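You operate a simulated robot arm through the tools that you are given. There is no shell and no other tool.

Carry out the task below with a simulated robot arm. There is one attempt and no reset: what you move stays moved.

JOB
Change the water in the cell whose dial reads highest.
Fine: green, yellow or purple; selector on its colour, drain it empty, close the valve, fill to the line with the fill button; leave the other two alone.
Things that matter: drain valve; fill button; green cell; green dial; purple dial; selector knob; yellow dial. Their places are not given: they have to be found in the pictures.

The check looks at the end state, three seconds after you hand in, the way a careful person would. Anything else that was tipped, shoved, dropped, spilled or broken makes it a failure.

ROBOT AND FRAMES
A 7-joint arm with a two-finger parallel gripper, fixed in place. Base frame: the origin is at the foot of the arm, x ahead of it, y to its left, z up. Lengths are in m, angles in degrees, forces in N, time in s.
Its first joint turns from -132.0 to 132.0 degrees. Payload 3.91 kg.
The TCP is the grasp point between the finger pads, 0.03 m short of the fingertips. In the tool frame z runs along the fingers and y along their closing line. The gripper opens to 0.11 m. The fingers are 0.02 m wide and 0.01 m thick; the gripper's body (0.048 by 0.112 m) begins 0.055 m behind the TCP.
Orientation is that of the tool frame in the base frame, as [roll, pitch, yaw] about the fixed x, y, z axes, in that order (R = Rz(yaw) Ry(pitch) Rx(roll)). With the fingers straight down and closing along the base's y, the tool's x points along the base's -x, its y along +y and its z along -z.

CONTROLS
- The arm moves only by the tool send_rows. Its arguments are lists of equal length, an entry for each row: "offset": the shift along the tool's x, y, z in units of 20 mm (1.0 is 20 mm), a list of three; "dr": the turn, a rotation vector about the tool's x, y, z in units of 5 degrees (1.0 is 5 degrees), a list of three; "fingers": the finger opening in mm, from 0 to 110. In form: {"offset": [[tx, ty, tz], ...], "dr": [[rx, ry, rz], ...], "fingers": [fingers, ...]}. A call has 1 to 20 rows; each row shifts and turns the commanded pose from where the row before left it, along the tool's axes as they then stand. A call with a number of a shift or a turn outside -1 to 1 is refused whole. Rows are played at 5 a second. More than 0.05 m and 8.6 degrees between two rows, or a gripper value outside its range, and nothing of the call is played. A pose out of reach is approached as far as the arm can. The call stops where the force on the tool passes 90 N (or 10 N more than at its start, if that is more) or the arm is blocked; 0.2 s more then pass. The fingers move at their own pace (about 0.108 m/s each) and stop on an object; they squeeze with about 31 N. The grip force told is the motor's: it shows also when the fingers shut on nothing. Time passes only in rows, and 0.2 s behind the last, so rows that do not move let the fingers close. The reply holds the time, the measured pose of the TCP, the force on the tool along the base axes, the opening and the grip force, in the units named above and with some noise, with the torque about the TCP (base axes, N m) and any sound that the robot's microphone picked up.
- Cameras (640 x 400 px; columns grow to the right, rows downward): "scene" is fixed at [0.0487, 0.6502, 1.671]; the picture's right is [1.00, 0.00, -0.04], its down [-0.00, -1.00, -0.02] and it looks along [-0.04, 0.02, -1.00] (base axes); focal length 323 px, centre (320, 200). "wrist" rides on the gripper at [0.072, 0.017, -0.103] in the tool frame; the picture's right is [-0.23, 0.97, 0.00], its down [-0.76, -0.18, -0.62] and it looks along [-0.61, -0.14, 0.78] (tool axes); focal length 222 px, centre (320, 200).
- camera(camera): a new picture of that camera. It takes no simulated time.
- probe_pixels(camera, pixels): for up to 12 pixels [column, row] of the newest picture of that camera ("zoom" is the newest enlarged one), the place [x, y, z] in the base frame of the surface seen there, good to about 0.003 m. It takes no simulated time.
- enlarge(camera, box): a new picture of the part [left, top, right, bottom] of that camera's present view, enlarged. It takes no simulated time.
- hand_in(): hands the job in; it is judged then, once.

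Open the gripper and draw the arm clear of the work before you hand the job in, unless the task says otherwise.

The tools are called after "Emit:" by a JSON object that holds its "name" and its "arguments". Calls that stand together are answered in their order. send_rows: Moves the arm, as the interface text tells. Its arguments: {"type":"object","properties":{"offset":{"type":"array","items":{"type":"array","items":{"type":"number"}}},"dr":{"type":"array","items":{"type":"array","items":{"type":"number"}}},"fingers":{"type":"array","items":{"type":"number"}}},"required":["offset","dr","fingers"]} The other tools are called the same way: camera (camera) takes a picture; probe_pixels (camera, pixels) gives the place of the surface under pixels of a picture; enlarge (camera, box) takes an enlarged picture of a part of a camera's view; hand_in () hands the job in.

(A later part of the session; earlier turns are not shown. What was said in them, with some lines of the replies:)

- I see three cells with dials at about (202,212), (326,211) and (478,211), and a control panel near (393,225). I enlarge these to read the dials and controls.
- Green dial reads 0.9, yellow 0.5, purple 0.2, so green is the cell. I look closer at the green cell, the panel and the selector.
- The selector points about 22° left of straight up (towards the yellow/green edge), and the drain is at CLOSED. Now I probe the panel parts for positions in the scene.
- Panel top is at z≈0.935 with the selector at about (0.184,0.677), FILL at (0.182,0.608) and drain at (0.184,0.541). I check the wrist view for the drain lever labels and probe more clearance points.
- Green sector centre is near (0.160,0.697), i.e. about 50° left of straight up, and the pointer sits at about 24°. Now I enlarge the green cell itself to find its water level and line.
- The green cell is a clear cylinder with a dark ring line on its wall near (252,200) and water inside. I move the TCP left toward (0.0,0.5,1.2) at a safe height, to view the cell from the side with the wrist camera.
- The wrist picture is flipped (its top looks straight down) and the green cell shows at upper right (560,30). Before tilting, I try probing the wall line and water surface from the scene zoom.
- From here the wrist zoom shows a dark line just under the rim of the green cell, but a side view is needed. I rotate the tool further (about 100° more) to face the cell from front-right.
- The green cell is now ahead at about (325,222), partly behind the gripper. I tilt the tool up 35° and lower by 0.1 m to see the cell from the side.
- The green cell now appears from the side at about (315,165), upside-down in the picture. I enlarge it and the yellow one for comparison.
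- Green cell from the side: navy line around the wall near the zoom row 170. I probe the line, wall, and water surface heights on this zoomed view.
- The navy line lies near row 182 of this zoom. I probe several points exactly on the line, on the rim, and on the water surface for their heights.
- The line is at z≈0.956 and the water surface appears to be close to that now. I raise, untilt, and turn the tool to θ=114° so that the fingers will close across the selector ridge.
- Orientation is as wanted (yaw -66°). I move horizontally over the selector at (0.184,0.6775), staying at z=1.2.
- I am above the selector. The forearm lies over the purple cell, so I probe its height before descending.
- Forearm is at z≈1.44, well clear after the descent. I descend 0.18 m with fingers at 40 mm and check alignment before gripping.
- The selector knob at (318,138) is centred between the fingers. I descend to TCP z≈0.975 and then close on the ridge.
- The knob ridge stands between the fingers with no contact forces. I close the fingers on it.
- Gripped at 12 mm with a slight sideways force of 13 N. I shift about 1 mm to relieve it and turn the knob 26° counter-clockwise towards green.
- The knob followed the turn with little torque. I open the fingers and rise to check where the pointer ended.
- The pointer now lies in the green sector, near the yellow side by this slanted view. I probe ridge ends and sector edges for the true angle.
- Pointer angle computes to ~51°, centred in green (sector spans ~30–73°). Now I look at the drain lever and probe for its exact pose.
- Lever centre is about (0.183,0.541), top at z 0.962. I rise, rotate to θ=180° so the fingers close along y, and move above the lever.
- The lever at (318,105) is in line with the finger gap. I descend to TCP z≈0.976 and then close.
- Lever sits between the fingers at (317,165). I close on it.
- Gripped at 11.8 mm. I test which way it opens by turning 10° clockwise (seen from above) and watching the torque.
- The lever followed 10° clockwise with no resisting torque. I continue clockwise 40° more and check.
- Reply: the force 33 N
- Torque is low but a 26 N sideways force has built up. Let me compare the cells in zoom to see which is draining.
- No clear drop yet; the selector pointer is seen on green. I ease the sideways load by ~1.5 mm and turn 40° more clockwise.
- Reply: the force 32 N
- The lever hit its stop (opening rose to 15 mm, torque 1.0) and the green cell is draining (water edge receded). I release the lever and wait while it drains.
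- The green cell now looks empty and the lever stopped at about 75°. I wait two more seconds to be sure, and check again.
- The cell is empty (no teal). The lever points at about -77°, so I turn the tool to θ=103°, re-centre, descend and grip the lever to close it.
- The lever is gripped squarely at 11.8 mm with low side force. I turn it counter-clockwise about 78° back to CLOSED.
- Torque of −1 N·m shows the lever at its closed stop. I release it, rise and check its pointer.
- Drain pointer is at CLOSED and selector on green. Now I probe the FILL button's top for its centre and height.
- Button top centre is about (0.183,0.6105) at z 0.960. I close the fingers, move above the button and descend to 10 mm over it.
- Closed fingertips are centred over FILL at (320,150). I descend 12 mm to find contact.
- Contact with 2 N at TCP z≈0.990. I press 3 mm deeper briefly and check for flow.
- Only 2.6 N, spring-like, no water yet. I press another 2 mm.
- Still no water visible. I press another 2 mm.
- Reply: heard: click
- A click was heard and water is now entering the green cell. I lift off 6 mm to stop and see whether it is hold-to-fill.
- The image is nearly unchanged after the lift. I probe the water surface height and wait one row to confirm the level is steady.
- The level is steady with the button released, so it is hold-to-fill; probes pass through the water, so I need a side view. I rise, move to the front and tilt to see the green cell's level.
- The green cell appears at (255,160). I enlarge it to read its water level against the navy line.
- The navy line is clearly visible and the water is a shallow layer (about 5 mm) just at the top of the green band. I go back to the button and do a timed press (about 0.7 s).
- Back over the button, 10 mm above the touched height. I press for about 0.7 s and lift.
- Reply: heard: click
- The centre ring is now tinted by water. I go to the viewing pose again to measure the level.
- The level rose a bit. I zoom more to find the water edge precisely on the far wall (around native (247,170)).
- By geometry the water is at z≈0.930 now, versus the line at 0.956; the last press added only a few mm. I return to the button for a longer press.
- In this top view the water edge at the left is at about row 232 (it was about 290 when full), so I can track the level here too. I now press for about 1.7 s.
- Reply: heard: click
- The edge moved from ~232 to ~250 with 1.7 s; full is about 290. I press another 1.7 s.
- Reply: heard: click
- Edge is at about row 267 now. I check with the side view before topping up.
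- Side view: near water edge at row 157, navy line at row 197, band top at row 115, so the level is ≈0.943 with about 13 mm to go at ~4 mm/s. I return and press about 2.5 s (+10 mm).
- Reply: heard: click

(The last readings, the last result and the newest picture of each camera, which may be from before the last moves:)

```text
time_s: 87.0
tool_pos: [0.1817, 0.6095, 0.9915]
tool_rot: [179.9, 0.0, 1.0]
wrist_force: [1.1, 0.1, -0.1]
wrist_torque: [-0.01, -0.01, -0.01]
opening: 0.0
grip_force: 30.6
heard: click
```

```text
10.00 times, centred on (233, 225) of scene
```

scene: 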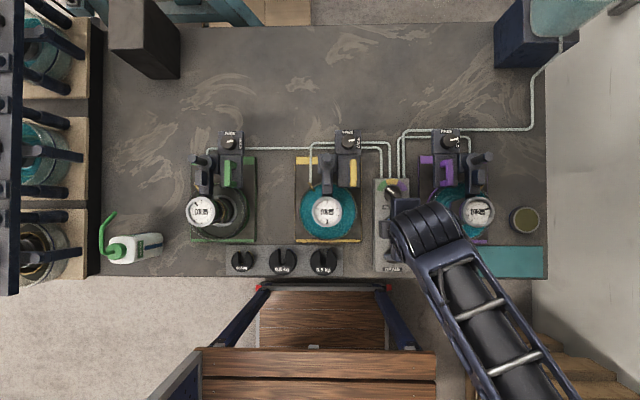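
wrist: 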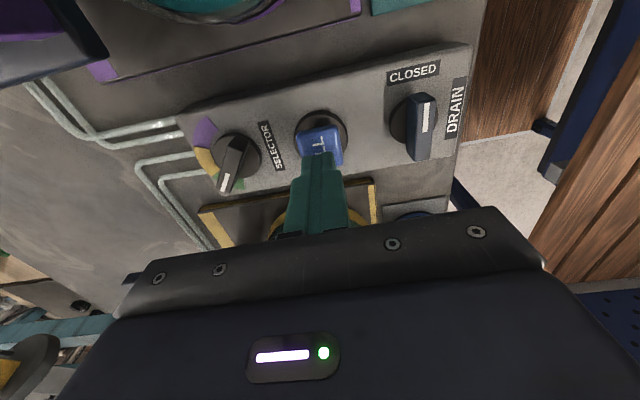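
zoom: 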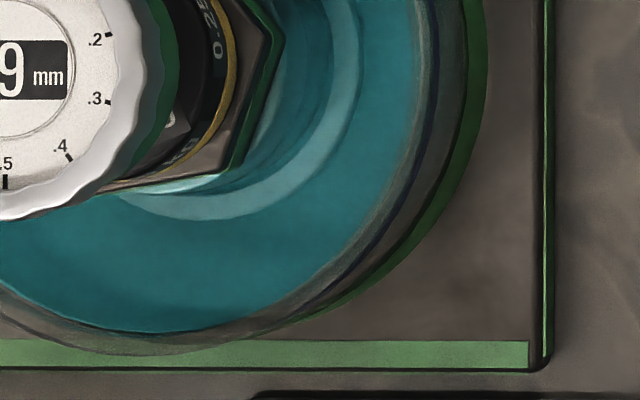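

That press was about 1.9 s; the edge is now near row 283. I check the side view again.

Emit:
{"name": "send_rows", "arguments": {"offset": [[0, 0, -1], [0, 0, -1], [0, 0, -1], [0, 0, -1], [0, 0, -1], [-0.94, 0.69, 0], [-0.94, 0.69, 0], [-0.94, 0.69, 0], [-0.94, 0.69, 0], [-0.94, 0.69, 0], [-0.94, 0.69, 0], [-0.94, 0.69, 0], [-0.94, 0.69, 0], [0, 0, 0], [0, 0, 0], [0, 0, 0], [0, 0, 0], [0, 0, 0], [0, 0, 0], [0, 0, 0]], "dr": [[0, 0, 0], [0, 0, 0], [0, 0, 0], [0, 0, 0], [0, 0, 0], [0, 0, 0], [0, 0, 0], [0, 0, 0], [0, 0, 0], [0, 0, 0], [0, 0, 0], [0, 0, 0], [0, 0, 0], [0, -1, 0], [0, -1, 0], [0, -1, 0], [0, -1, 0], [0, -1, 0], [0, -1, 0], [0, -1, 0]], "fingers": [0, 0, 0, 0, 0, 0, 0, 0, 0, 0, 0, 0, 0, 0, 0, 0, 0, 0, 0, 0]}}

Emit:
{"name": "enlarge", "arguments": {"camera": "wrist", "box": [210, 125, 300, 195]}}

Emit:
{"name": "enlarge", "arguments": {"camera": "wrist", "box": [225, 140, 255, 185]}}

Emit:
{"name": "enlarge", "arguments": {"camera": "wrist", "box": [265, 135, 305, 185]}}

```text
time_s: 91.2
tool_pos: [0.0328, 0.4971, 1.0928]
tool_rot: [180.0, 35.0, 1.1]
wrist_force: [-0.3, 0.0, 0.0]
wrist_torque: [-0.02, -0.03, 0.02]
opening: 0.0
grip_force: 31.0
```

```text
5.71 times, centred on (255, 160) of wrist
```

zoom: 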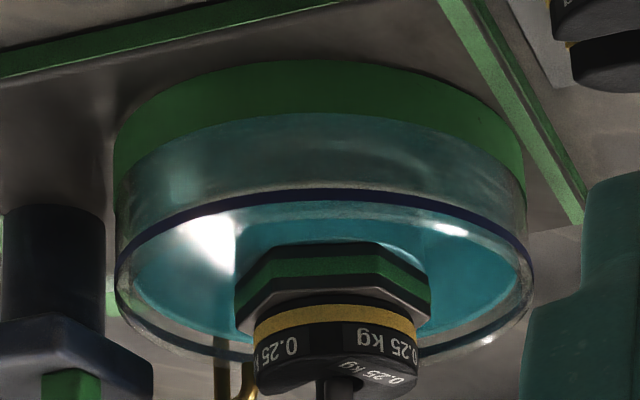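

```text
8.89 times, centred on (240, 162) of wrist
```

zoom: 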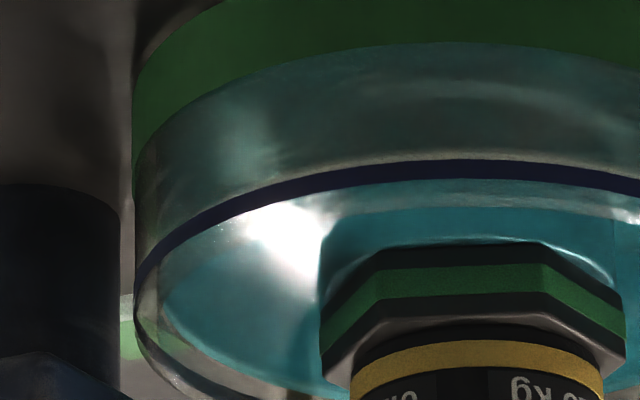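

```text
8.00 times, centred on (285, 160) of wrist
```

zoom: 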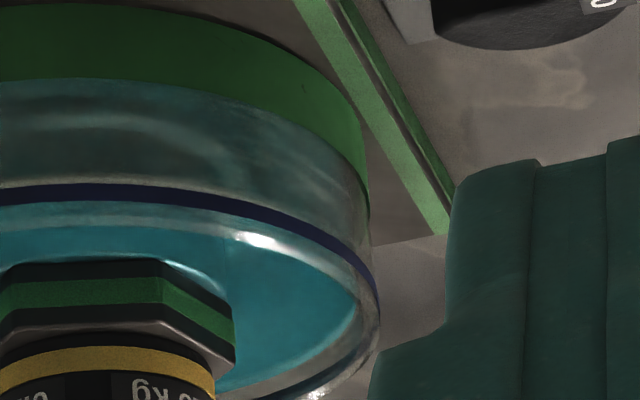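

The water's near edge is now just under the navy line (row 187 vs line 190–204), about 5 mm below line centre. I return and press about 1.1 s.

Emit:
{"name": "send_rows", "arguments": {"offset": [[0, 0, 0], [0, 0, 0], [0, 0, 0], [0, 0, 0], [0, 0, 0], [0, 0, 0], [0, 0, 0], [0.94, -0.69, 0], [0.94, -0.69, 0], [0.94, -0.69, 0], [0.94, -0.69, 0], [0.94, -0.69, 0], [0.94, -0.69, 0], [0.94, -0.69, 0], [0.94, -0.69, 0], [0, 0, 1], [0, 0, 1], [0, 0, 1], [0, 0, 1], [0, 0, 1]], "dr": [[0, 1, 0], [0, 1, 0], [0, 1, 0], [0, 1, 0], [0, 1, 0], [0, 1, 0], [0, 1, 0], [0, 0, 0], [0, 0, 0], [0, 0, 0], [0, 0, 0], [0, 0, 0], [0, 0, 0], [0, 0, 0], [0, 0, 0], [0, 0, 0], [0, 0, 0], [0, 0, 0], [0, 0, 0], [0, 0, 0]], "fingers": [0, 0, 0, 0, 0, 0, 0, 0, 0, 0, 0, 0, 0, 0, 0, 0, 0, 0, 0, 0]}}

Emit:
{"name": "send_rows", "arguments": {"offset": [[0, 0, 0.2], [0, 0, 0.35], [0, 0, 0], [0, 0, 0], [0, 0, 0], [0, 0, 0], [0, 0, 0], [0, 0, -0.35], [0, 0, -0.2]], "dr": [[0, 0, 0], [0, 0, 0], [0, 0, 0], [0, 0, 0], [0, 0, 0], [0, 0, 0], [0, 0, 0], [0, 0, 0], [0, 0, 0]], "fingers": [0, 0, 0, 0, 0, 0, 0, 0, 0]}}

Emit:
{"name": "enlarge", "arguments": {"camera": "scene", "box": [205, 205, 261, 245]}}

```text
time_s: 95.4
tool_pos: [0.1812, 0.6097, 0.9918]
tool_rot: [179.8, 0.0, 1.1]
wrist_force: [-0.1, -1.1, 0.3]
wrist_torque: [0.03, -0.03, 0.01]
opening: 0.0
grip_force: 30.8
```

```text
time_s: 97.4
tool_pos: [0.181, 0.6097, 0.9914]
tool_rot: [180.0, 0.0, 1.1]
wrist_force: [0.2, -0.2, -0.5]
wrist_torque: [0.0, -0.02, -0.02]
opening: 0.0
grip_force: 30.6
heard: click
```

```text
10.00 times, centred on (233, 225) of scene
```

zoom: 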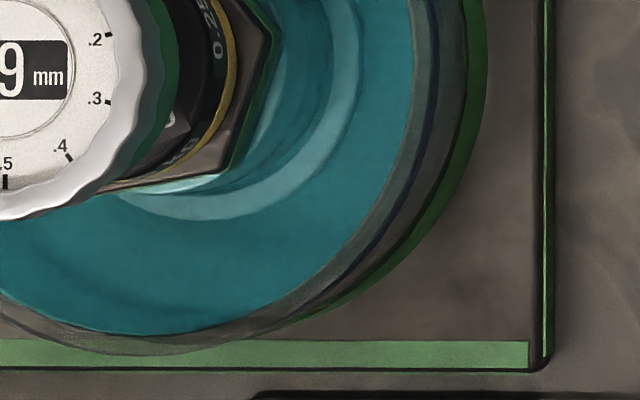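

The top view now looks like the original full state (edge near row 290). I verify from the side.

Emit:
{"name": "send_rows", "arguments": {"offset": [[0, 0, -1], [0, 0, -1], [0, 0, -1], [0, 0, -1], [0, 0, -1], [-0.94, 0.69, 0], [-0.94, 0.69, 0], [-0.94, 0.69, 0], [-0.94, 0.69, 0], [-0.94, 0.69, 0], [-0.94, 0.69, 0], [-0.94, 0.69, 0], [-0.94, 0.69, 0], [0, 0, 0], [0, 0, 0], [0, 0, 0], [0, 0, 0], [0, 0, 0], [0, 0, 0], [0, 0, 0]], "dr": [[0, 0, 0], [0, 0, 0], [0, 0, 0], [0, 0, 0], [0, 0, 0], [0, 0, 0], [0, 0, 0], [0, 0, 0], [0, 0, 0], [0, 0, 0], [0, 0, 0], [0, 0, 0], [0, 0, 0], [0, -1, 0], [0, -1, 0], [0, -1, 0], [0, -1, 0], [0, -1, 0], [0, -1, 0], [0, -1, 0]], "fingers": [0, 0, 0, 0, 0, 0, 0, 0, 0, 0, 0, 0, 0, 0, 0, 0, 0, 0, 0, 0]}}

Emit:
{"name": "enlarge", "arguments": {"camera": "wrist", "box": [210, 125, 300, 195]}}

Emit:
{"name": "enlarge", "arguments": {"camera": "wrist", "box": [225, 140, 255, 185]}}

Emit:
{"name": "enlarge", "arguments": {"camera": "wrist", "box": [265, 135, 305, 185]}}

Emit:
{"name": "camera", "arguments": {"camera": "wrist"}}

```text
time_s: 101.6
tool_pos: [0.0337, 0.4954, 1.0926]
tool_rot: [180.0, 35.1, 1.1]
wrist_force: [-0.2, -1.0, 0.4]
wrist_torque: [0.03, -0.04, -0.05]
opening: 0.0
grip_force: 31.0
```

```text
5.71 times, centred on (255, 160) of wrist
```

zoom: 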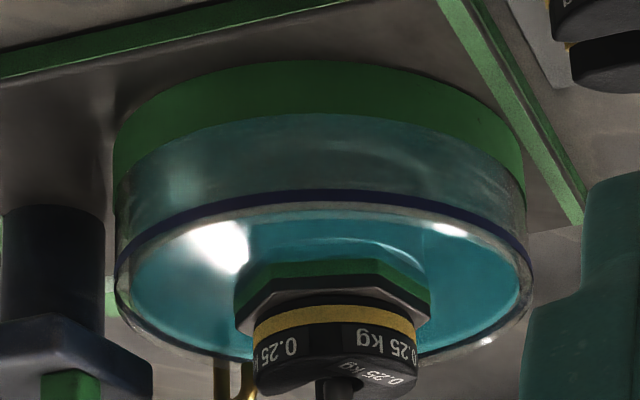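

```text
8.89 times, centred on (240, 162) of wrist
```

zoom: 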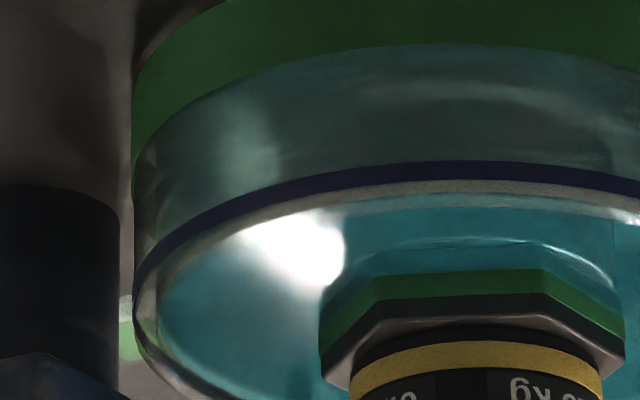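

```text
8.00 times, centred on (285, 160) of wrist
```

zoom: 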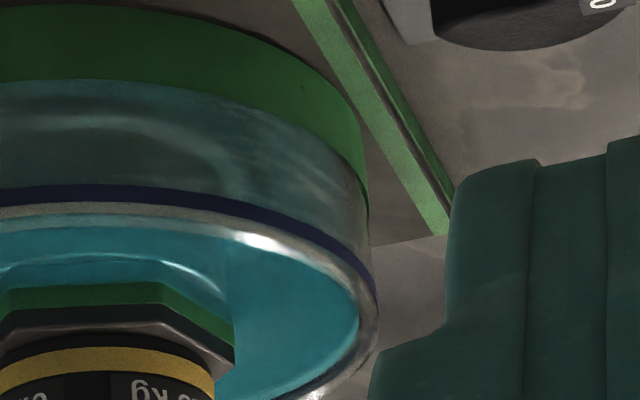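

```text
taken
```

wrist: 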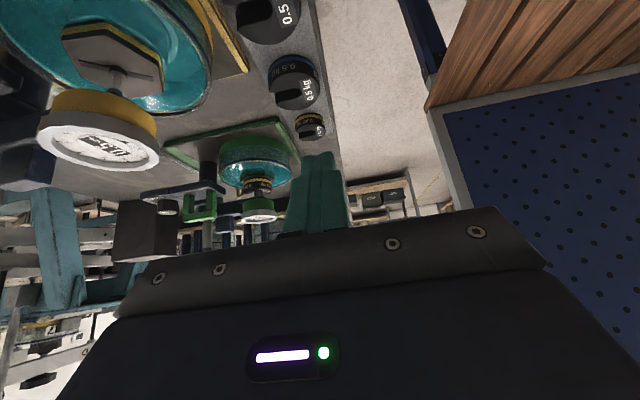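

The surface now shows just beyond the navy line. I zoom tightly on the near wall to separate the line, the rim and the water edge.

Emit:
{"name": "enlarge", "arguments": {"camera": "wrist", "box": [242, 143, 268, 168]}}

Emit:
{"name": "enlarge", "arguments": {"camera": "wrist", "box": [278, 155, 298, 190]}}

Emit:
{"name": "enlarge", "arguments": {"camera": "wrist", "box": [20, 0, 220, 130]}}

```text
16.00 times, centred on (255, 156) of wrist
```

zoom: 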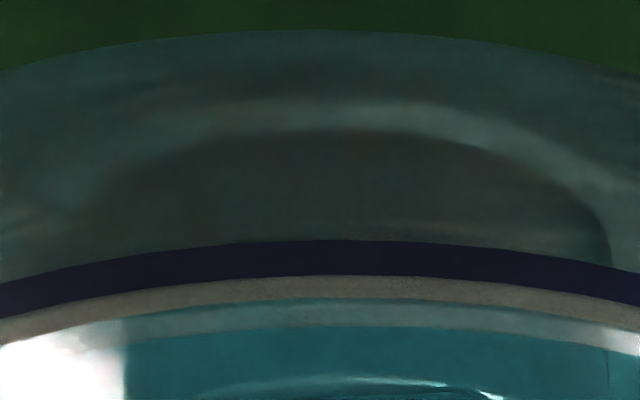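

```text
11.43 times, centred on (288, 172) of wrist
```

zoom: 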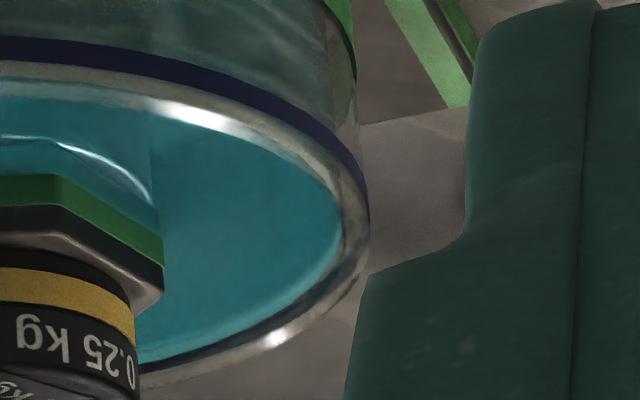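

```text
3.08 times, centred on (120, 65) of wrist
```

zoom: 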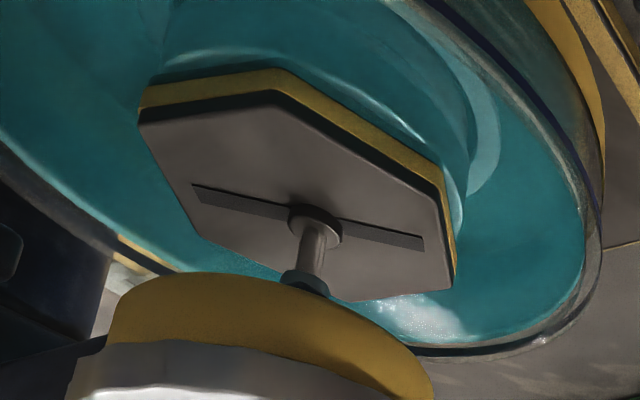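

Near wall: navy rows 240–275 with the meniscus band right above it (277–300), the same as before draining, and on the far wall the water edge touches the navy arc, so the level is at the line. I now raise, untilt, open the gripper and draw the arm clear.

Emit:
{"name": "send_rows", "arguments": {"offset": [[-0.574, 0, -0.819], [-0.574, 0, -0.819], [-0.574, 0, -0.819], [-0.574, 0, -0.819], [-0.574, 0, -0.819], [0, 0, 0], [0, 0, 0], [0, 0, 0], [0, 0, 0], [0, 0, 0], [0, 0, 0], [0, 0, 0], [0, 1, 0], [0, 1, 0], [0, 1, 0], [0, 0, 0], [0, 0, 0]], "dr": [[0, 0, 0], [0, 0, 0], [0, 0, 0], [0, 0, 0], [0, 0, 0], [0, 1, 0], [0, 1, 0], [0, 1, 0], [0, 1, 0], [0, 1, 0], [0, 1, 0], [0, 1, 0], [0, 0, 0], [0, 0, 0], [0, 0, 0], [0, 0, 0], [0, 0, 0]], "fingers": [0, 0, 0, 0, 0, 0, 0, 0, 0, 0, 0, 0, 60, 100, 100, 100, 100]}}

Emit:
{"name": "camera", "arguments": {"camera": "scene"}}

Emit:
{"name": "enlarge", "arguments": {"camera": "scene", "box": [360, 170, 430, 280]}}

Emit:
{"name": "enlarge", "arguments": {"camera": "scene", "box": [205, 205, 261, 245]}}

Emit:
{"name": "enlarge", "arguments": {"camera": "scene", "box": [180, 170, 260, 250]}}

```text
time_s: 105.2
tool_pos: [0.0345, 0.4369, 1.1931]
tool_rot: [180.0, 0.0, 1.1]
wrist_force: [-0.5, -0.8, 0.7]
wrist_torque: [-0.03, 0.01, 0.0]
opening: 0.1
grip_force: 0.0
```

```text
taken
```

scene: 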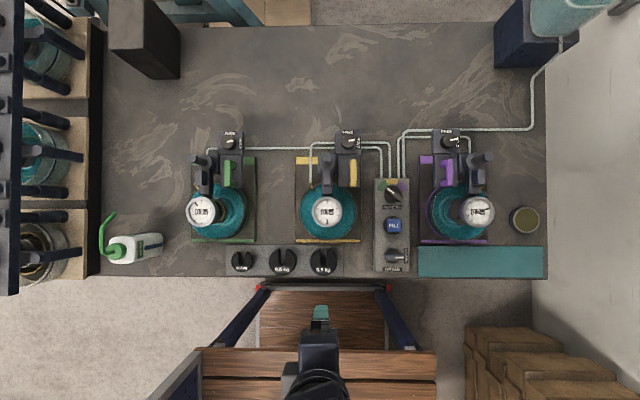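

```text
3.64 times, centred on (395, 225) of scene
```

zoom: 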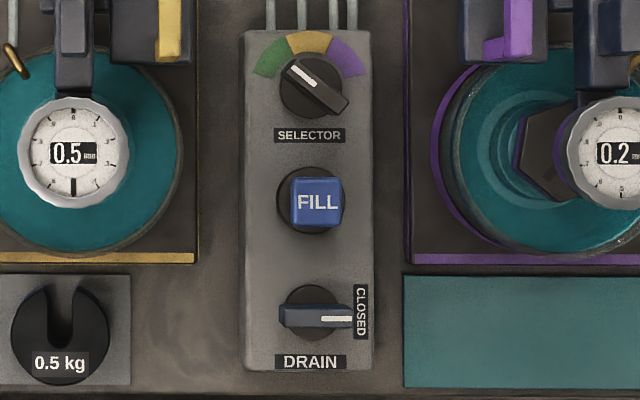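

```text
10.00 times, centred on (233, 225) of scene
```

zoom: 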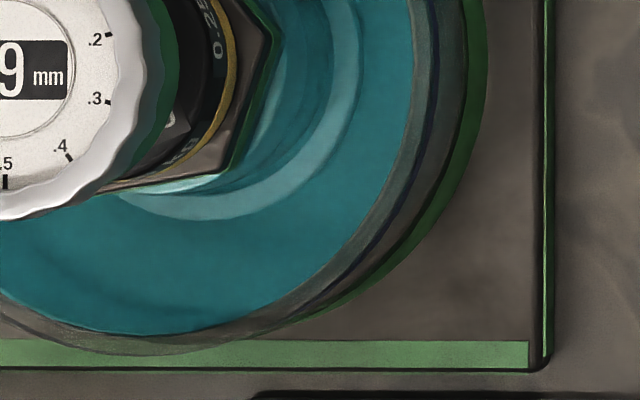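

```text
5.00 times, centred on (220, 210) of scene
```

zoom: 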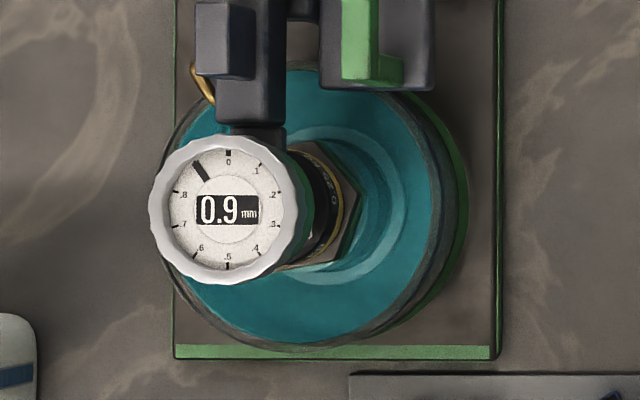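

Panel state is right: selector on green, FILL up, drain at CLOSED, dials unchanged. To double-check the level, I compare against an untouched cell by viewing yellow from the same relative pose (shift +0.2455 m in x, at z 1.19 first).

Emit:
{"name": "send_rows", "arguments": {"offset": [[0.945, -0.214, 0], [0.945, -0.214, 0], [0.945, -0.214, 0], [0.945, -0.214, 0], [0.945, -0.214, 0], [0.945, -0.214, 0], [0.945, -0.214, 0], [0.945, -0.214, 0], [0.945, -0.214, 0], [0.945, -0.214, 0], [0.945, -0.214, 0], [0.945, -0.214, 0], [0.945, -0.214, 0], [0, 0, 0], [0, 0, 0], [0, 0, 0], [0, 0, 0], [0, 0, 0], [0, 0, 0], [0, 0, 0]], "dr": [[0, 0, 0], [0, 0, 0], [0, 0, 0], [0, 0, 0], [0, 0, 0], [0, 0, 0], [0, 0, 0], [0, 0, 0], [0, 0, 0], [0, 0, 0], [0, 0, 0], [0, 0, 0], [0, 0, 0], [0, -1, 0], [0, -1, 0], [0, -1, 0], [0, -1, 0], [0, -1, 0], [0, -1, 0], [0, -1, 0]], "fingers": [0, 0, 0, 0, 0, 0, 0, 0, 0, 0, 0, 0, 0, 0, 0, 0, 0, 0, 0, 0]}}

Emit:
{"name": "camera", "arguments": {"camera": "wrist"}}

Emit:
{"name": "camera", "arguments": {"camera": "scene"}}

```text
time_s: 109.4
tool_pos: [0.2779, 0.4972, 1.1919]
tool_rot: [-180.0, 35.0, 1.2]
wrist_force: [0.2, 0.2, -0.4]
wrist_torque: [-0.01, -0.07, -0.01]
opening: 0.0
grip_force: 31.2
```

```text
taken
```

wrist: 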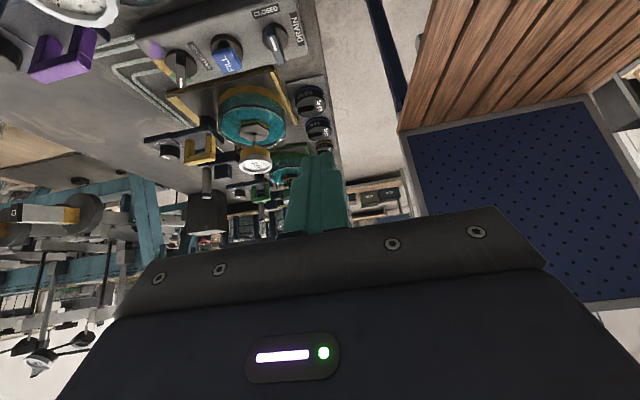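

```text
taken
```

scene: 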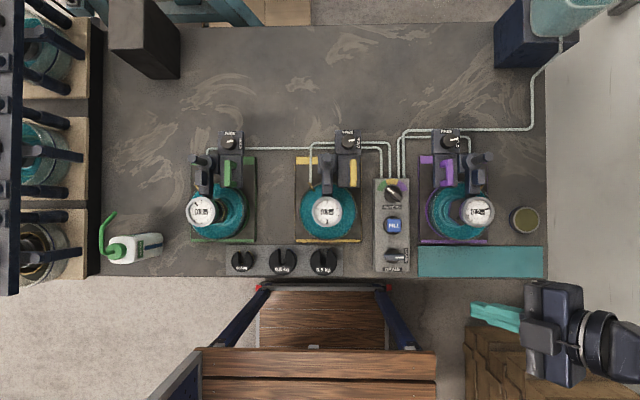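

The arm is clear and yellow shows at (250,115). I lower by 0.1 m as for the green view and compare the same zooms.

Emit:
{"name": "send_rows", "arguments": {"offset": [[0.574, 0, 0.819], [0.574, 0, 0.819], [0.574, 0, 0.819], [0.574, 0, 0.819], [0.574, 0, 0.819], [0, 0, 0]], "dr": [[0, 0, 0], [0, 0, 0], [0, 0, 0], [0, 0, 0], [0, 0, 0], [0, 0, 0]], "fingers": [0, 0, 0, 0, 0, 0]}}

Emit:
{"name": "enlarge", "arguments": {"camera": "wrist", "box": [210, 125, 300, 195]}}

Emit:
{"name": "enlarge", "arguments": {"camera": "wrist", "box": [242, 143, 268, 168]}}

Emit:
{"name": "enlarge", "arguments": {"camera": "wrist", "box": [278, 155, 298, 190]}}

```text
time_s: 110.8
tool_pos: [0.2793, 0.4982, 1.0916]
tool_rot: [179.9, 35.0, 1.1]
wrist_force: [-0.6, -1.1, 0.0]
wrist_torque: [-0.02, -0.01, -0.02]
opening: 0.0001
grip_force: 31.4
```

```text
5.71 times, centred on (255, 160) of wrist
```

zoom: 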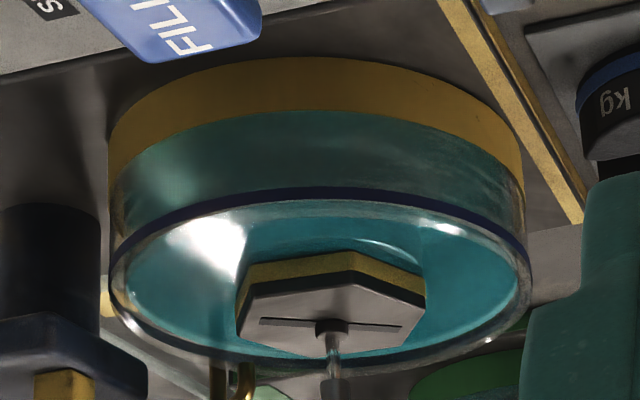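

```text
16.00 times, centred on (255, 156) of wrist
```

zoom: 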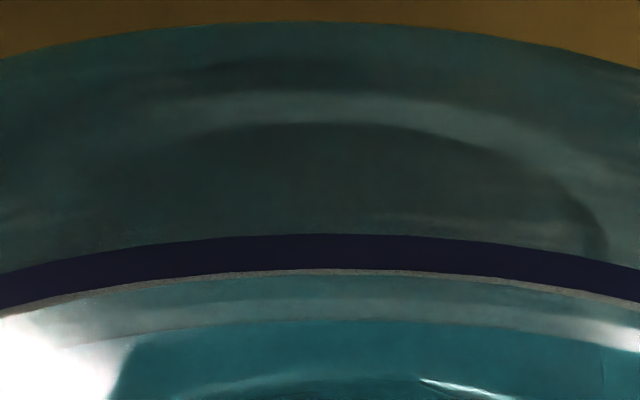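

```text
11.43 times, centred on (288, 172) of wrist
```

zoom: 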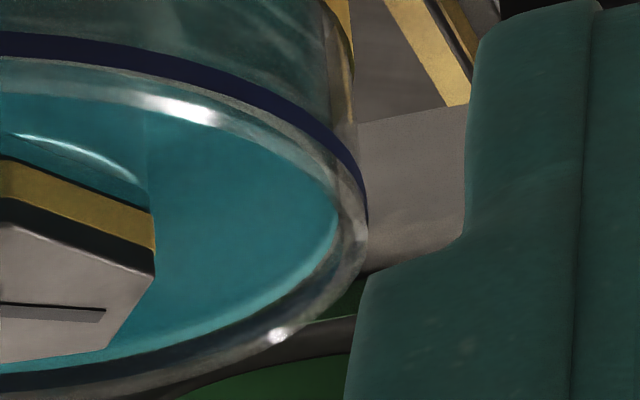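

Yellow's water edge sits slightly closer to its navy line (6 rows above the line's edge at 16x) than green's (25 rows), so green may be ~2 mm higher than yellow. I zoom on yellow's far wall to judge yellow relative to its own line.

Emit:
{"name": "enlarge", "arguments": {"camera": "wrist", "box": [222, 168, 248, 193]}}

Emit:
{"name": "enlarge", "arguments": {"camera": "wrist", "box": [270, 168, 296, 193]}}

Emit:
{"name": "enlarge", "arguments": {"camera": "wrist", "box": [210, 150, 236, 175]}}

```text
16.00 times, centred on (235, 180) of wrist
```

zoom: 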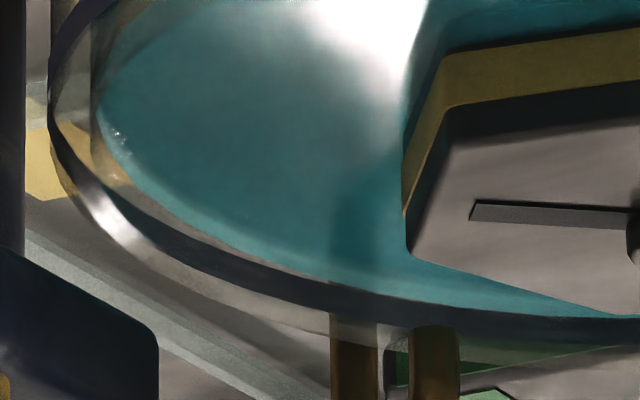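

```text
16.00 times, centred on (283, 180) of wrist
```

zoom: 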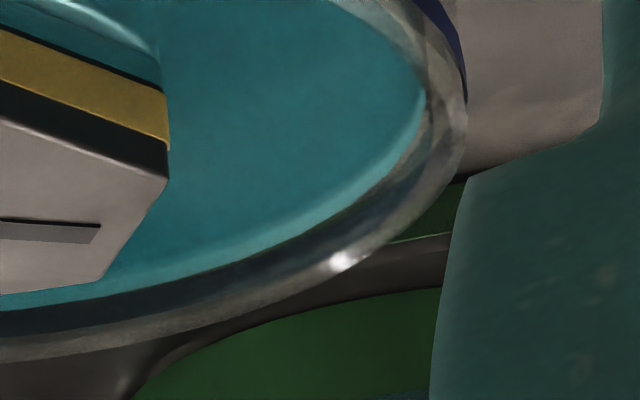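

```text
16.00 times, centred on (223, 162) of wrist
```

zoom: 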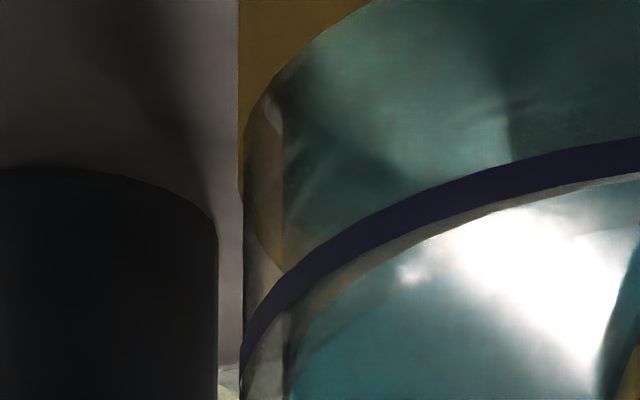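

Yellow's far edge touches its navy arc with near gap 1.5 px and far gap 0.8 px, consistent with yellow being exactly at its line; green then is ~1.8 mm high. I go back to the green viewing pose to confirm on its far wall.

Emit:
{"name": "send_rows", "arguments": {"offset": [[-0.7733, -0.0165, 0.542], [-0.7733, -0.0165, 0.542], [-0.7733, -0.0165, 0.542], [-0.7733, -0.0165, 0.542], [-0.7733, -0.0165, 0.542], [-0.7733, -0.0165, 0.542], [-0.7733, -0.0165, 0.542], [-0.7733, -0.0165, 0.542], [-0.7733, -0.0165, 0.542], [-0.7733, -0.0165, 0.542], [-0.7733, -0.0165, 0.542], [-0.7733, -0.0165, 0.542], [-0.7733, -0.0165, 0.542], [0, 0, 0]], "dr": [[0, 0, 0], [0, 0, 0], [0, 0, 0], [0, 0, 0], [0, 0, 0], [0, 0, 0], [0, 0, 0], [0, 0, 0], [0, 0, 0], [0, 0, 0], [0, 0, 0], [0, 0, 0], [0, 0, 0], [0, 0, 0]], "fingers": [0, 0, 0, 0, 0, 0, 0, 0, 0, 0, 0, 0, 0, 0]}}

Emit:
{"name": "enlarge", "arguments": {"camera": "wrist", "box": [242, 143, 268, 168]}}

Emit:
{"name": "enlarge", "arguments": {"camera": "wrist", "box": [222, 168, 248, 193]}}

Emit:
{"name": "enlarge", "arguments": {"camera": "wrist", "box": [270, 168, 296, 193]}}

```text
time_s: 113.8
tool_pos: [0.0331, 0.497, 1.0923]
tool_rot: [-180.0, 35.0, 1.1]
wrist_force: [0.1, -0.1, -0.2]
wrist_torque: [0.0, 0.0, -0.05]
opening: 0.0
grip_force: 30.8
```

```text
16.00 times, centred on (255, 156) of wrist
```

zoom: 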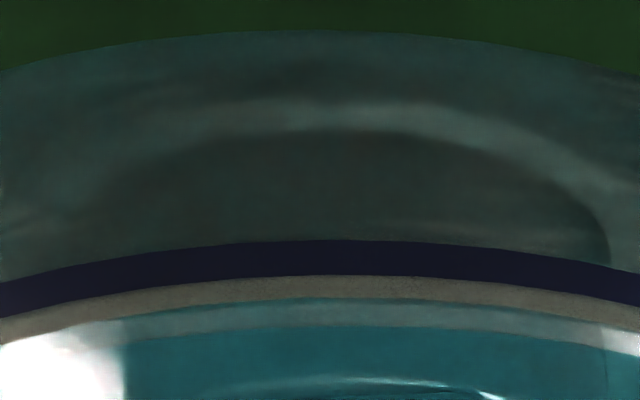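

```text
16.00 times, centred on (235, 180) of wrist
```

zoom: 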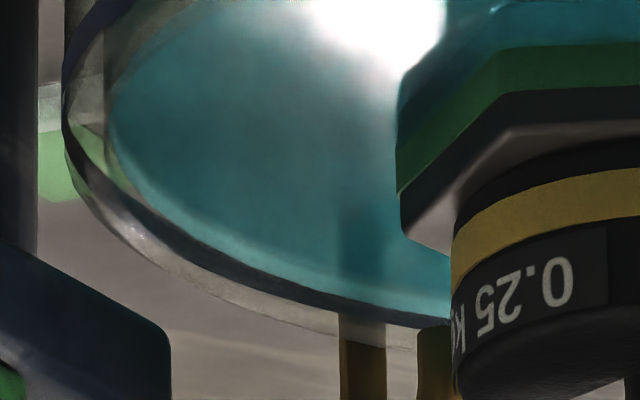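

```text
16.00 times, centred on (283, 180) of wrist
```

zoom: 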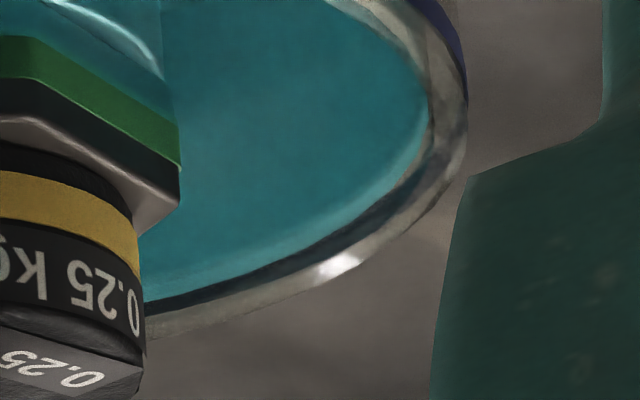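

Green's water partly covers its far navy arc, confirming ~1.8 mm too high. I'll trim it: go to the drain lever, let a little out, close, then top up with short calibrated presses. First I move over the lever with fingers opened to 40 mm.

Emit:
{"name": "send_rows", "arguments": {"offset": [[0, 0, 0], [0, 0, 0], [0, 0, 0], [0, 0, 0], [0, 0, 0], [0, 0, 0], [0, 0, 0], [0.9525, -0.25, 0], [0.9525, -0.25, 0], [0.9525, -0.25, 0], [0.9525, -0.25, 0], [0.9525, -0.25, 0], [0.9525, -0.25, 0], [0.9525, -0.25, 0], [0.9525, -0.25, 0], [0, 0, 1], [0, 0, 1], [0, 0, 1], [0, 0, 0], [0, 0, 0]], "dr": [[0, 1, 0], [0, 1, 0], [0, 1, 0], [0, 1, 0], [0, 1, 0], [0, 1, 0], [0, 1, 0], [0, 0, 0], [0, 0, 0], [0, 0, 0], [0, 0, 0], [0, 0, 0], [0, 0, 0], [0, 0, 0], [0, 0, 0], [0, 0, 0], [0, 0, 0], [0, 0, 0], [0, 0, 0], [0, 0, 0]], "fingers": [0, 0, 0, 0, 0, 0, 0, 0, 0, 0, 0, 40, 40, 40, 40, 40, 40, 40, 40, 40]}}

Emit:
{"name": "camera", "arguments": {"camera": "wrist"}}

Emit:
{"name": "enlarge", "arguments": {"camera": "scene", "box": [195, 225, 215, 240]}}

```text
time_s: 118.0
tool_pos: [0.1857, 0.5393, 1.0322]
tool_rot: [179.9, 0.0, 1.1]
wrist_force: [-0.4, 0.2, 0.7]
wrist_torque: [0.0, 0.02, -0.01]
opening: 0.04
grip_force: 0.1
```

```text
taken
```

wrist: 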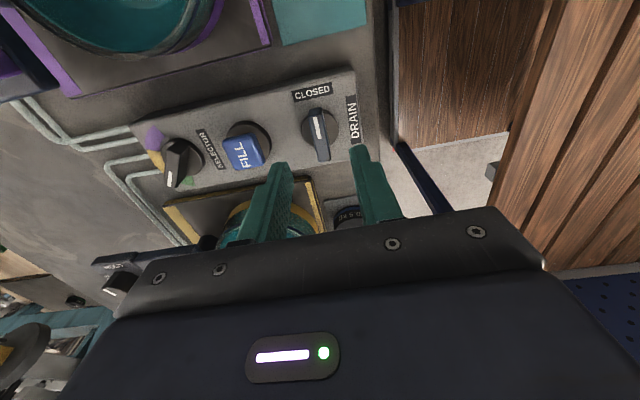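

```text
16.00 times, centred on (205, 232) of scene
```

zoom: 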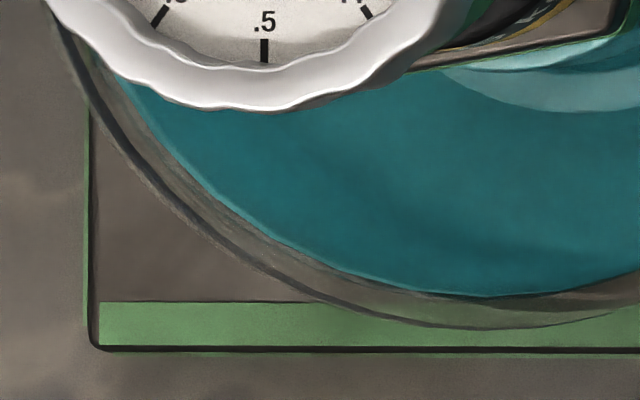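

The lever at (318,135) is between the fingers, and the tight scene zoom shows the water edge crossing row 180 at column 200 for reference. I descend and grip the lever.

Emit:
{"name": "send_rows", "arguments": {"offset": [[0, 0, 1], [0, 0, 1], [0, 0, 0.8], [0, 0, 0], [0, 0, 0], [0, 0, 0], [0, 0, 0]], "dr": [[0, 0, 0], [0, 0, 0], [0, 0, 0], [0, 0, 0], [0, 0, 0], [0, 0, 0], [0, 0, 0]], "fingers": [40, 40, 40, 40, 15, 5, 5]}}

Emit:
{"name": "enlarge", "arguments": {"camera": "scene", "box": [195, 225, 215, 240]}}

```text
time_s: 119.6
tool_pos: [0.185, 0.5392, 0.9764]
tool_rot: [-180.0, 0.0, 1.1]
wrist_force: [-1.4, 8.2, -5.5]
wrist_torque: [0.22, 0.06, -0.89]
opening: 0.0121
grip_force: 45.3
```

```text
16.00 times, centred on (205, 232) of scene
```

zoom: 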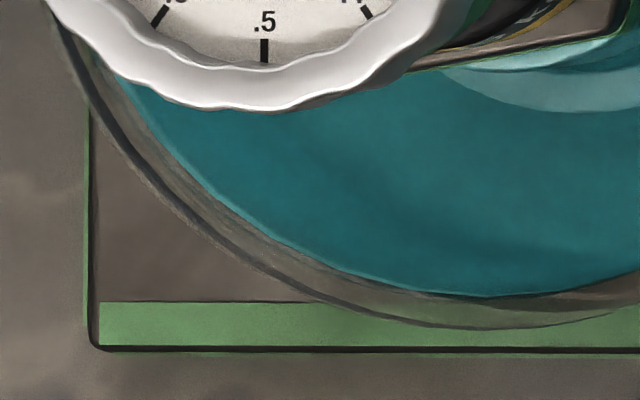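

Gripped with the lever at its stop. I turn 20° clockwise and look for a drop.

Emit:
{"name": "send_rows", "arguments": {"offset": [[0, 0, 0], [0, 0, 0], [0, 0, 0], [0, 0, 0]], "dr": [[0, 0, 1], [0, 0, 1], [0, 0, 1], [0, 0, 1]], "fingers": [5, 5, 5, 5]}}

Emit:
{"name": "enlarge", "arguments": {"camera": "scene", "box": [195, 225, 215, 240]}}

```text
time_s: 120.6
tool_pos: [0.1855, 0.5403, 0.977]
tool_rot: [-180.0, 0.0, -19.0]
wrist_force: [3.3, 8.7, -15.7]
wrist_torque: [0.38, 0.19, 0.01]
opening: 0.0119
grip_force: 44.8
```

```text
16.00 times, centred on (205, 232) of scene
```

zoom: 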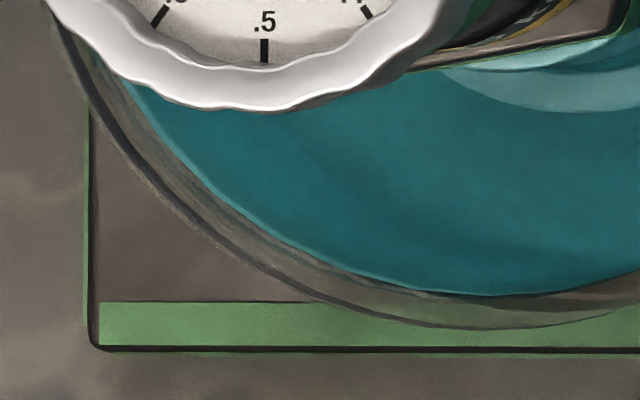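

The edge moved slightly inward (near (125,85) versus (118,78)), so a little has drained. I close the valve right away, pressing firmly to the stop.

Emit:
{"name": "send_rows", "arguments": {"offset": [[0, 0, 0], [0, 0, 0], [0, 0, 0], [0, 0, 0], [0, 0, 0]], "dr": [[0, 0, -1], [0, 0, -1], [0, 0, -1], [0, 0, -1], [0, 0, -0.1]], "fingers": [5, 5, 5, 5, 5]}}

Emit:
{"name": "enlarge", "arguments": {"camera": "scene", "box": [195, 225, 215, 240]}}

```text
time_s: 121.8
tool_pos: [0.1854, 0.5398, 0.9772]
tool_rot: [179.9, 0.0, 1.5]
wrist_force: [8.6, 10.0, -8.3]
wrist_torque: [0.21, 0.51, -1.04]
opening: 0.0122
grip_force: 45.4
```

```text
16.00 times, centred on (205, 232) of scene
```

zoom: 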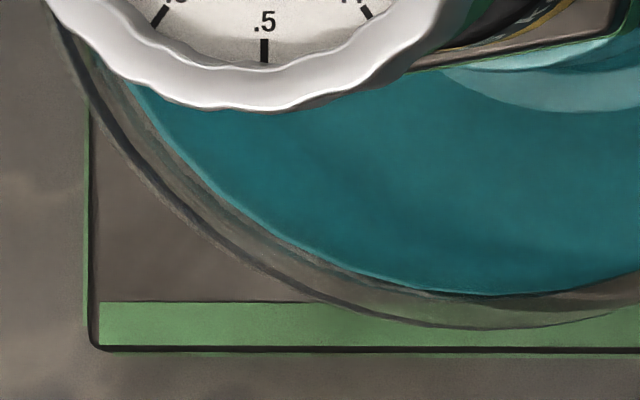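

Lever is at its closed stop again (torque −1.04). I release, rise and return to the side view to measure.

Emit:
{"name": "send_rows", "arguments": {"offset": [[0, 0, 0], [0, 0, 0], [0, 0, -0.967], [0, 0, -0.967], [0, 0, -0.967], [0, 0, -0.967], [0, 0, -0.967], [0, 0, -0.967], [-0.9525, 0.25, 0], [-0.9525, 0.25, 0], [-0.9525, 0.25, 0], [-0.9525, 0.25, 0], [-0.9525, 0.25, 0], [-0.9525, 0.25, 0], [-0.9525, 0.25, 0], [-0.9525, 0.25, 0], [0, 0, 0]], "dr": [[0, 0, 0], [0, 0, 0], [0, 0, 0], [0, 0, 0], [0, 0, 0], [0, 0, 0], [0, 0, 0], [0, 0, 0], [0, 0, 0], [0, 0, 0], [0, 0, 0], [0, 0, 0], [0, 0, 0], [0, 0, 0], [0, 0, 0], [0, 0, 0], [0, 0, 0]], "fingers": [40, 40, 40, 40, 40, 40, 40, 40, 0, 0, 0, 0, 0, 0, 0, 0, 0]}}

Emit:
{"name": "send_rows", "arguments": {"offset": [[0, 0, 0], [0, 0, 0], [0, 0, 0], [0, 0, 0], [0, 0, 0], [0, 0, 0], [0, 0, 0], [0, 0, 0]], "dr": [[0, -1, 0], [0, -1, 0], [0, -1, 0], [0, -1, 0], [0, -1, 0], [0, -1, 0], [0, -1, 0], [0, 0, 0]], "fingers": [0, 0, 0, 0, 0, 0, 0, 0]}}

Emit:
{"name": "enlarge", "arguments": {"camera": "wrist", "box": [242, 143, 268, 168]}}

Emit:
{"name": "enlarge", "arguments": {"camera": "wrist", "box": [222, 168, 248, 193]}}

Emit:
{"name": "enlarge", "arguments": {"camera": "scene", "box": [374, 240, 414, 275]}}

```text
time_s: 125.4
tool_pos: [0.034, 0.4972, 1.093]
tool_rot: [-179.9, 0.0, 1.6]
wrist_force: [-0.7, -0.1, -0.6]
wrist_torque: [0.0, 0.0, -0.03]
opening: 0.0
grip_force: 31.0
```

```text
time_s: 127.2
tool_pos: [0.0339, 0.4955, 1.0929]
tool_rot: [179.9, 35.2, 1.6]
wrist_force: [-0.4, 0.3, -0.2]
wrist_torque: [0.0, 0.03, 0.0]
opening: 0.0
grip_force: 30.9
```

```text
16.00 times, centred on (255, 156) of wrist
```

zoom: 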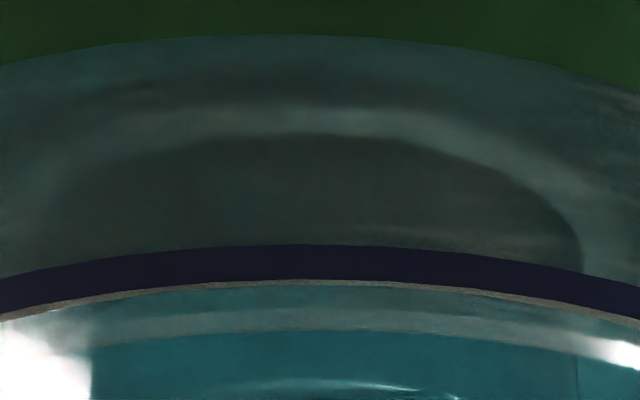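

```text
16.00 times, centred on (235, 180) of wrist
```

zoom: 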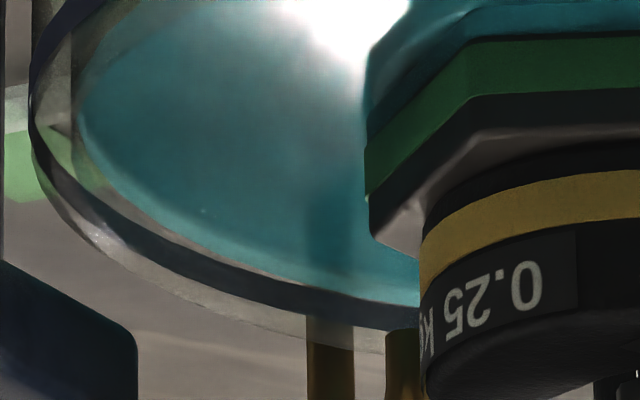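

```text
11.43 times, centred on (394, 258) of scene
```

zoom: 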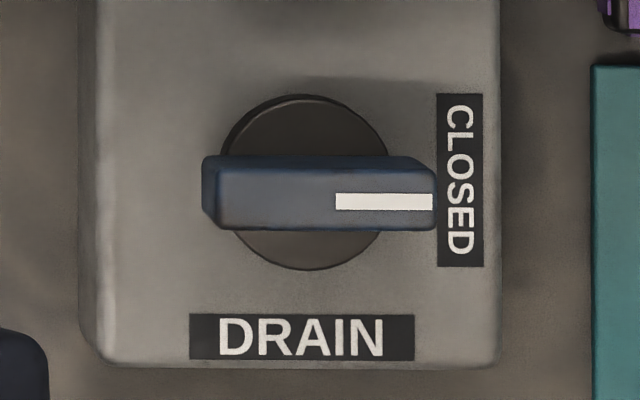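

Green's water edge is now 6 rows above the navy edge at 16x, identical to yellow at its line, and the drain pointer is at CLOSED. I raise, untilt, open the gripper and draw the arm clear.

Emit:
{"name": "send_rows", "arguments": {"offset": [[-0.574, 0, -0.819], [-0.574, 0, -0.819], [-0.574, 0, -0.819], [-0.574, 0, -0.819], [-0.574, 0, -0.819], [0, 0, 0], [0, 0, 0], [0, 0, 0], [0, 0, 0], [0, 0, 0], [0, 0, 0], [0, 0, 0], [0, 1, 0], [0, 1, 0], [0, 1, 0], [0, 0, 0], [0, 0, 0]], "dr": [[0, 0, 0], [0, 0, 0], [0, 0, 0], [0, 0, 0], [0, 0, 0], [0, 1, 0], [0, 1, 0], [0, 1, 0], [0, 1, 0], [0, 1, 0], [0, 1, 0], [0, 1, 0], [0, 0, 0], [0, 0, 0], [0, 0, 0], [0, 0, 0], [0, 0, 0]], "fingers": [0, 0, 0, 0, 0, 0, 0, 0, 0, 0, 0, 0, 60, 100, 100, 100, 100]}}

Emit:
{"name": "camera", "arguments": {"camera": "scene"}}

Emit:
{"name": "enlarge", "arguments": {"camera": "scene", "box": [374, 175, 414, 210]}}

Emit:
{"name": "enlarge", "arguments": {"camera": "scene", "box": [180, 120, 276, 250]}}

Emit:
{"name": "enlarge", "arguments": {"camera": "scene", "box": [360, 170, 430, 280]}}

```text
time_s: 130.8
tool_pos: [0.0345, 0.4357, 1.1928]
tool_rot: [179.9, 0.0, 1.6]
wrist_force: [0.0, -1.0, -0.4]
wrist_torque: [0.04, -0.02, -0.02]
opening: 0.1
grip_force: 0.1
```

```text
taken
```

scene: 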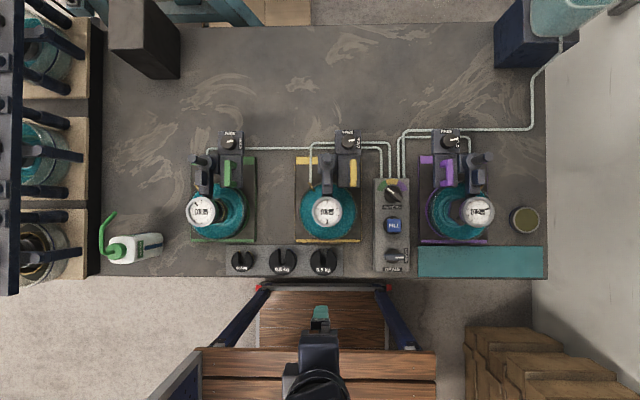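

```text
11.43 times, centred on (394, 192) of scene
```

zoom: 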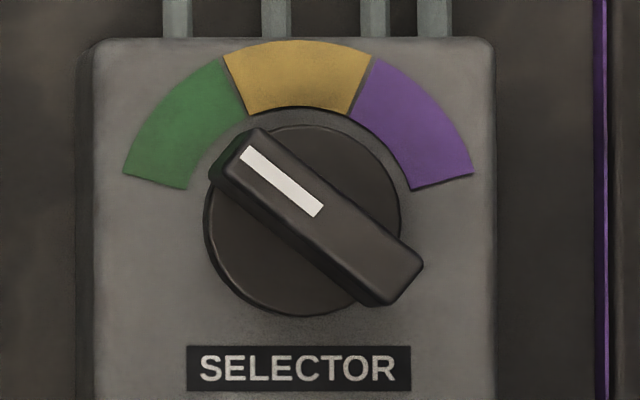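

```text
3.08 times, centred on (228, 185) of scene
```

zoom: 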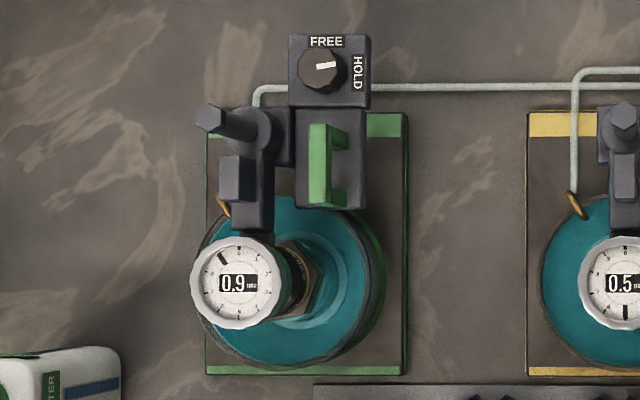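

```text
3.64 times, centred on (395, 225) of scene
```

zoom: 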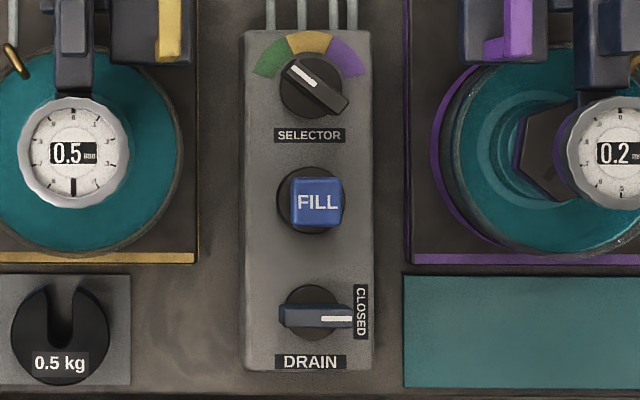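

The scene shows the green cell refilled to its line, the selector pointer (245,155) on green, FILL up, DRAIN at CLOSED, the other cells and dials unchanged, and the arm clear with gripper open. I hand the job in.

Emit:
{"name": "hand_in", "arguments": {}}

```text
The job is handed in.
```

I changed the water in the green cell, whose dial read highest (0.9 mm, against 0.5 on yellow and 0.2 on purple), and handed the job in. I have no result from the check yet.

- **Selector:** it points at the middle of the green sector.
- **Drain:** I drained the green cell until no water showed, then closed the valve. It is back against its closed stop.
- **Fill:** I filled in short presses and checked the level from the side. The last press left it about 2 mm above the line. I opened the valve about 20° for a moment to let that out and closed it again. The level now matches the yellow cell, which I judged to be at its own line.
- **Other cells:** I did not touch yellow or purple, and their dials read the same as at the start. Nothing was tipped or spilled that I could see.

The gripper is open and the arm is clear of the bench.
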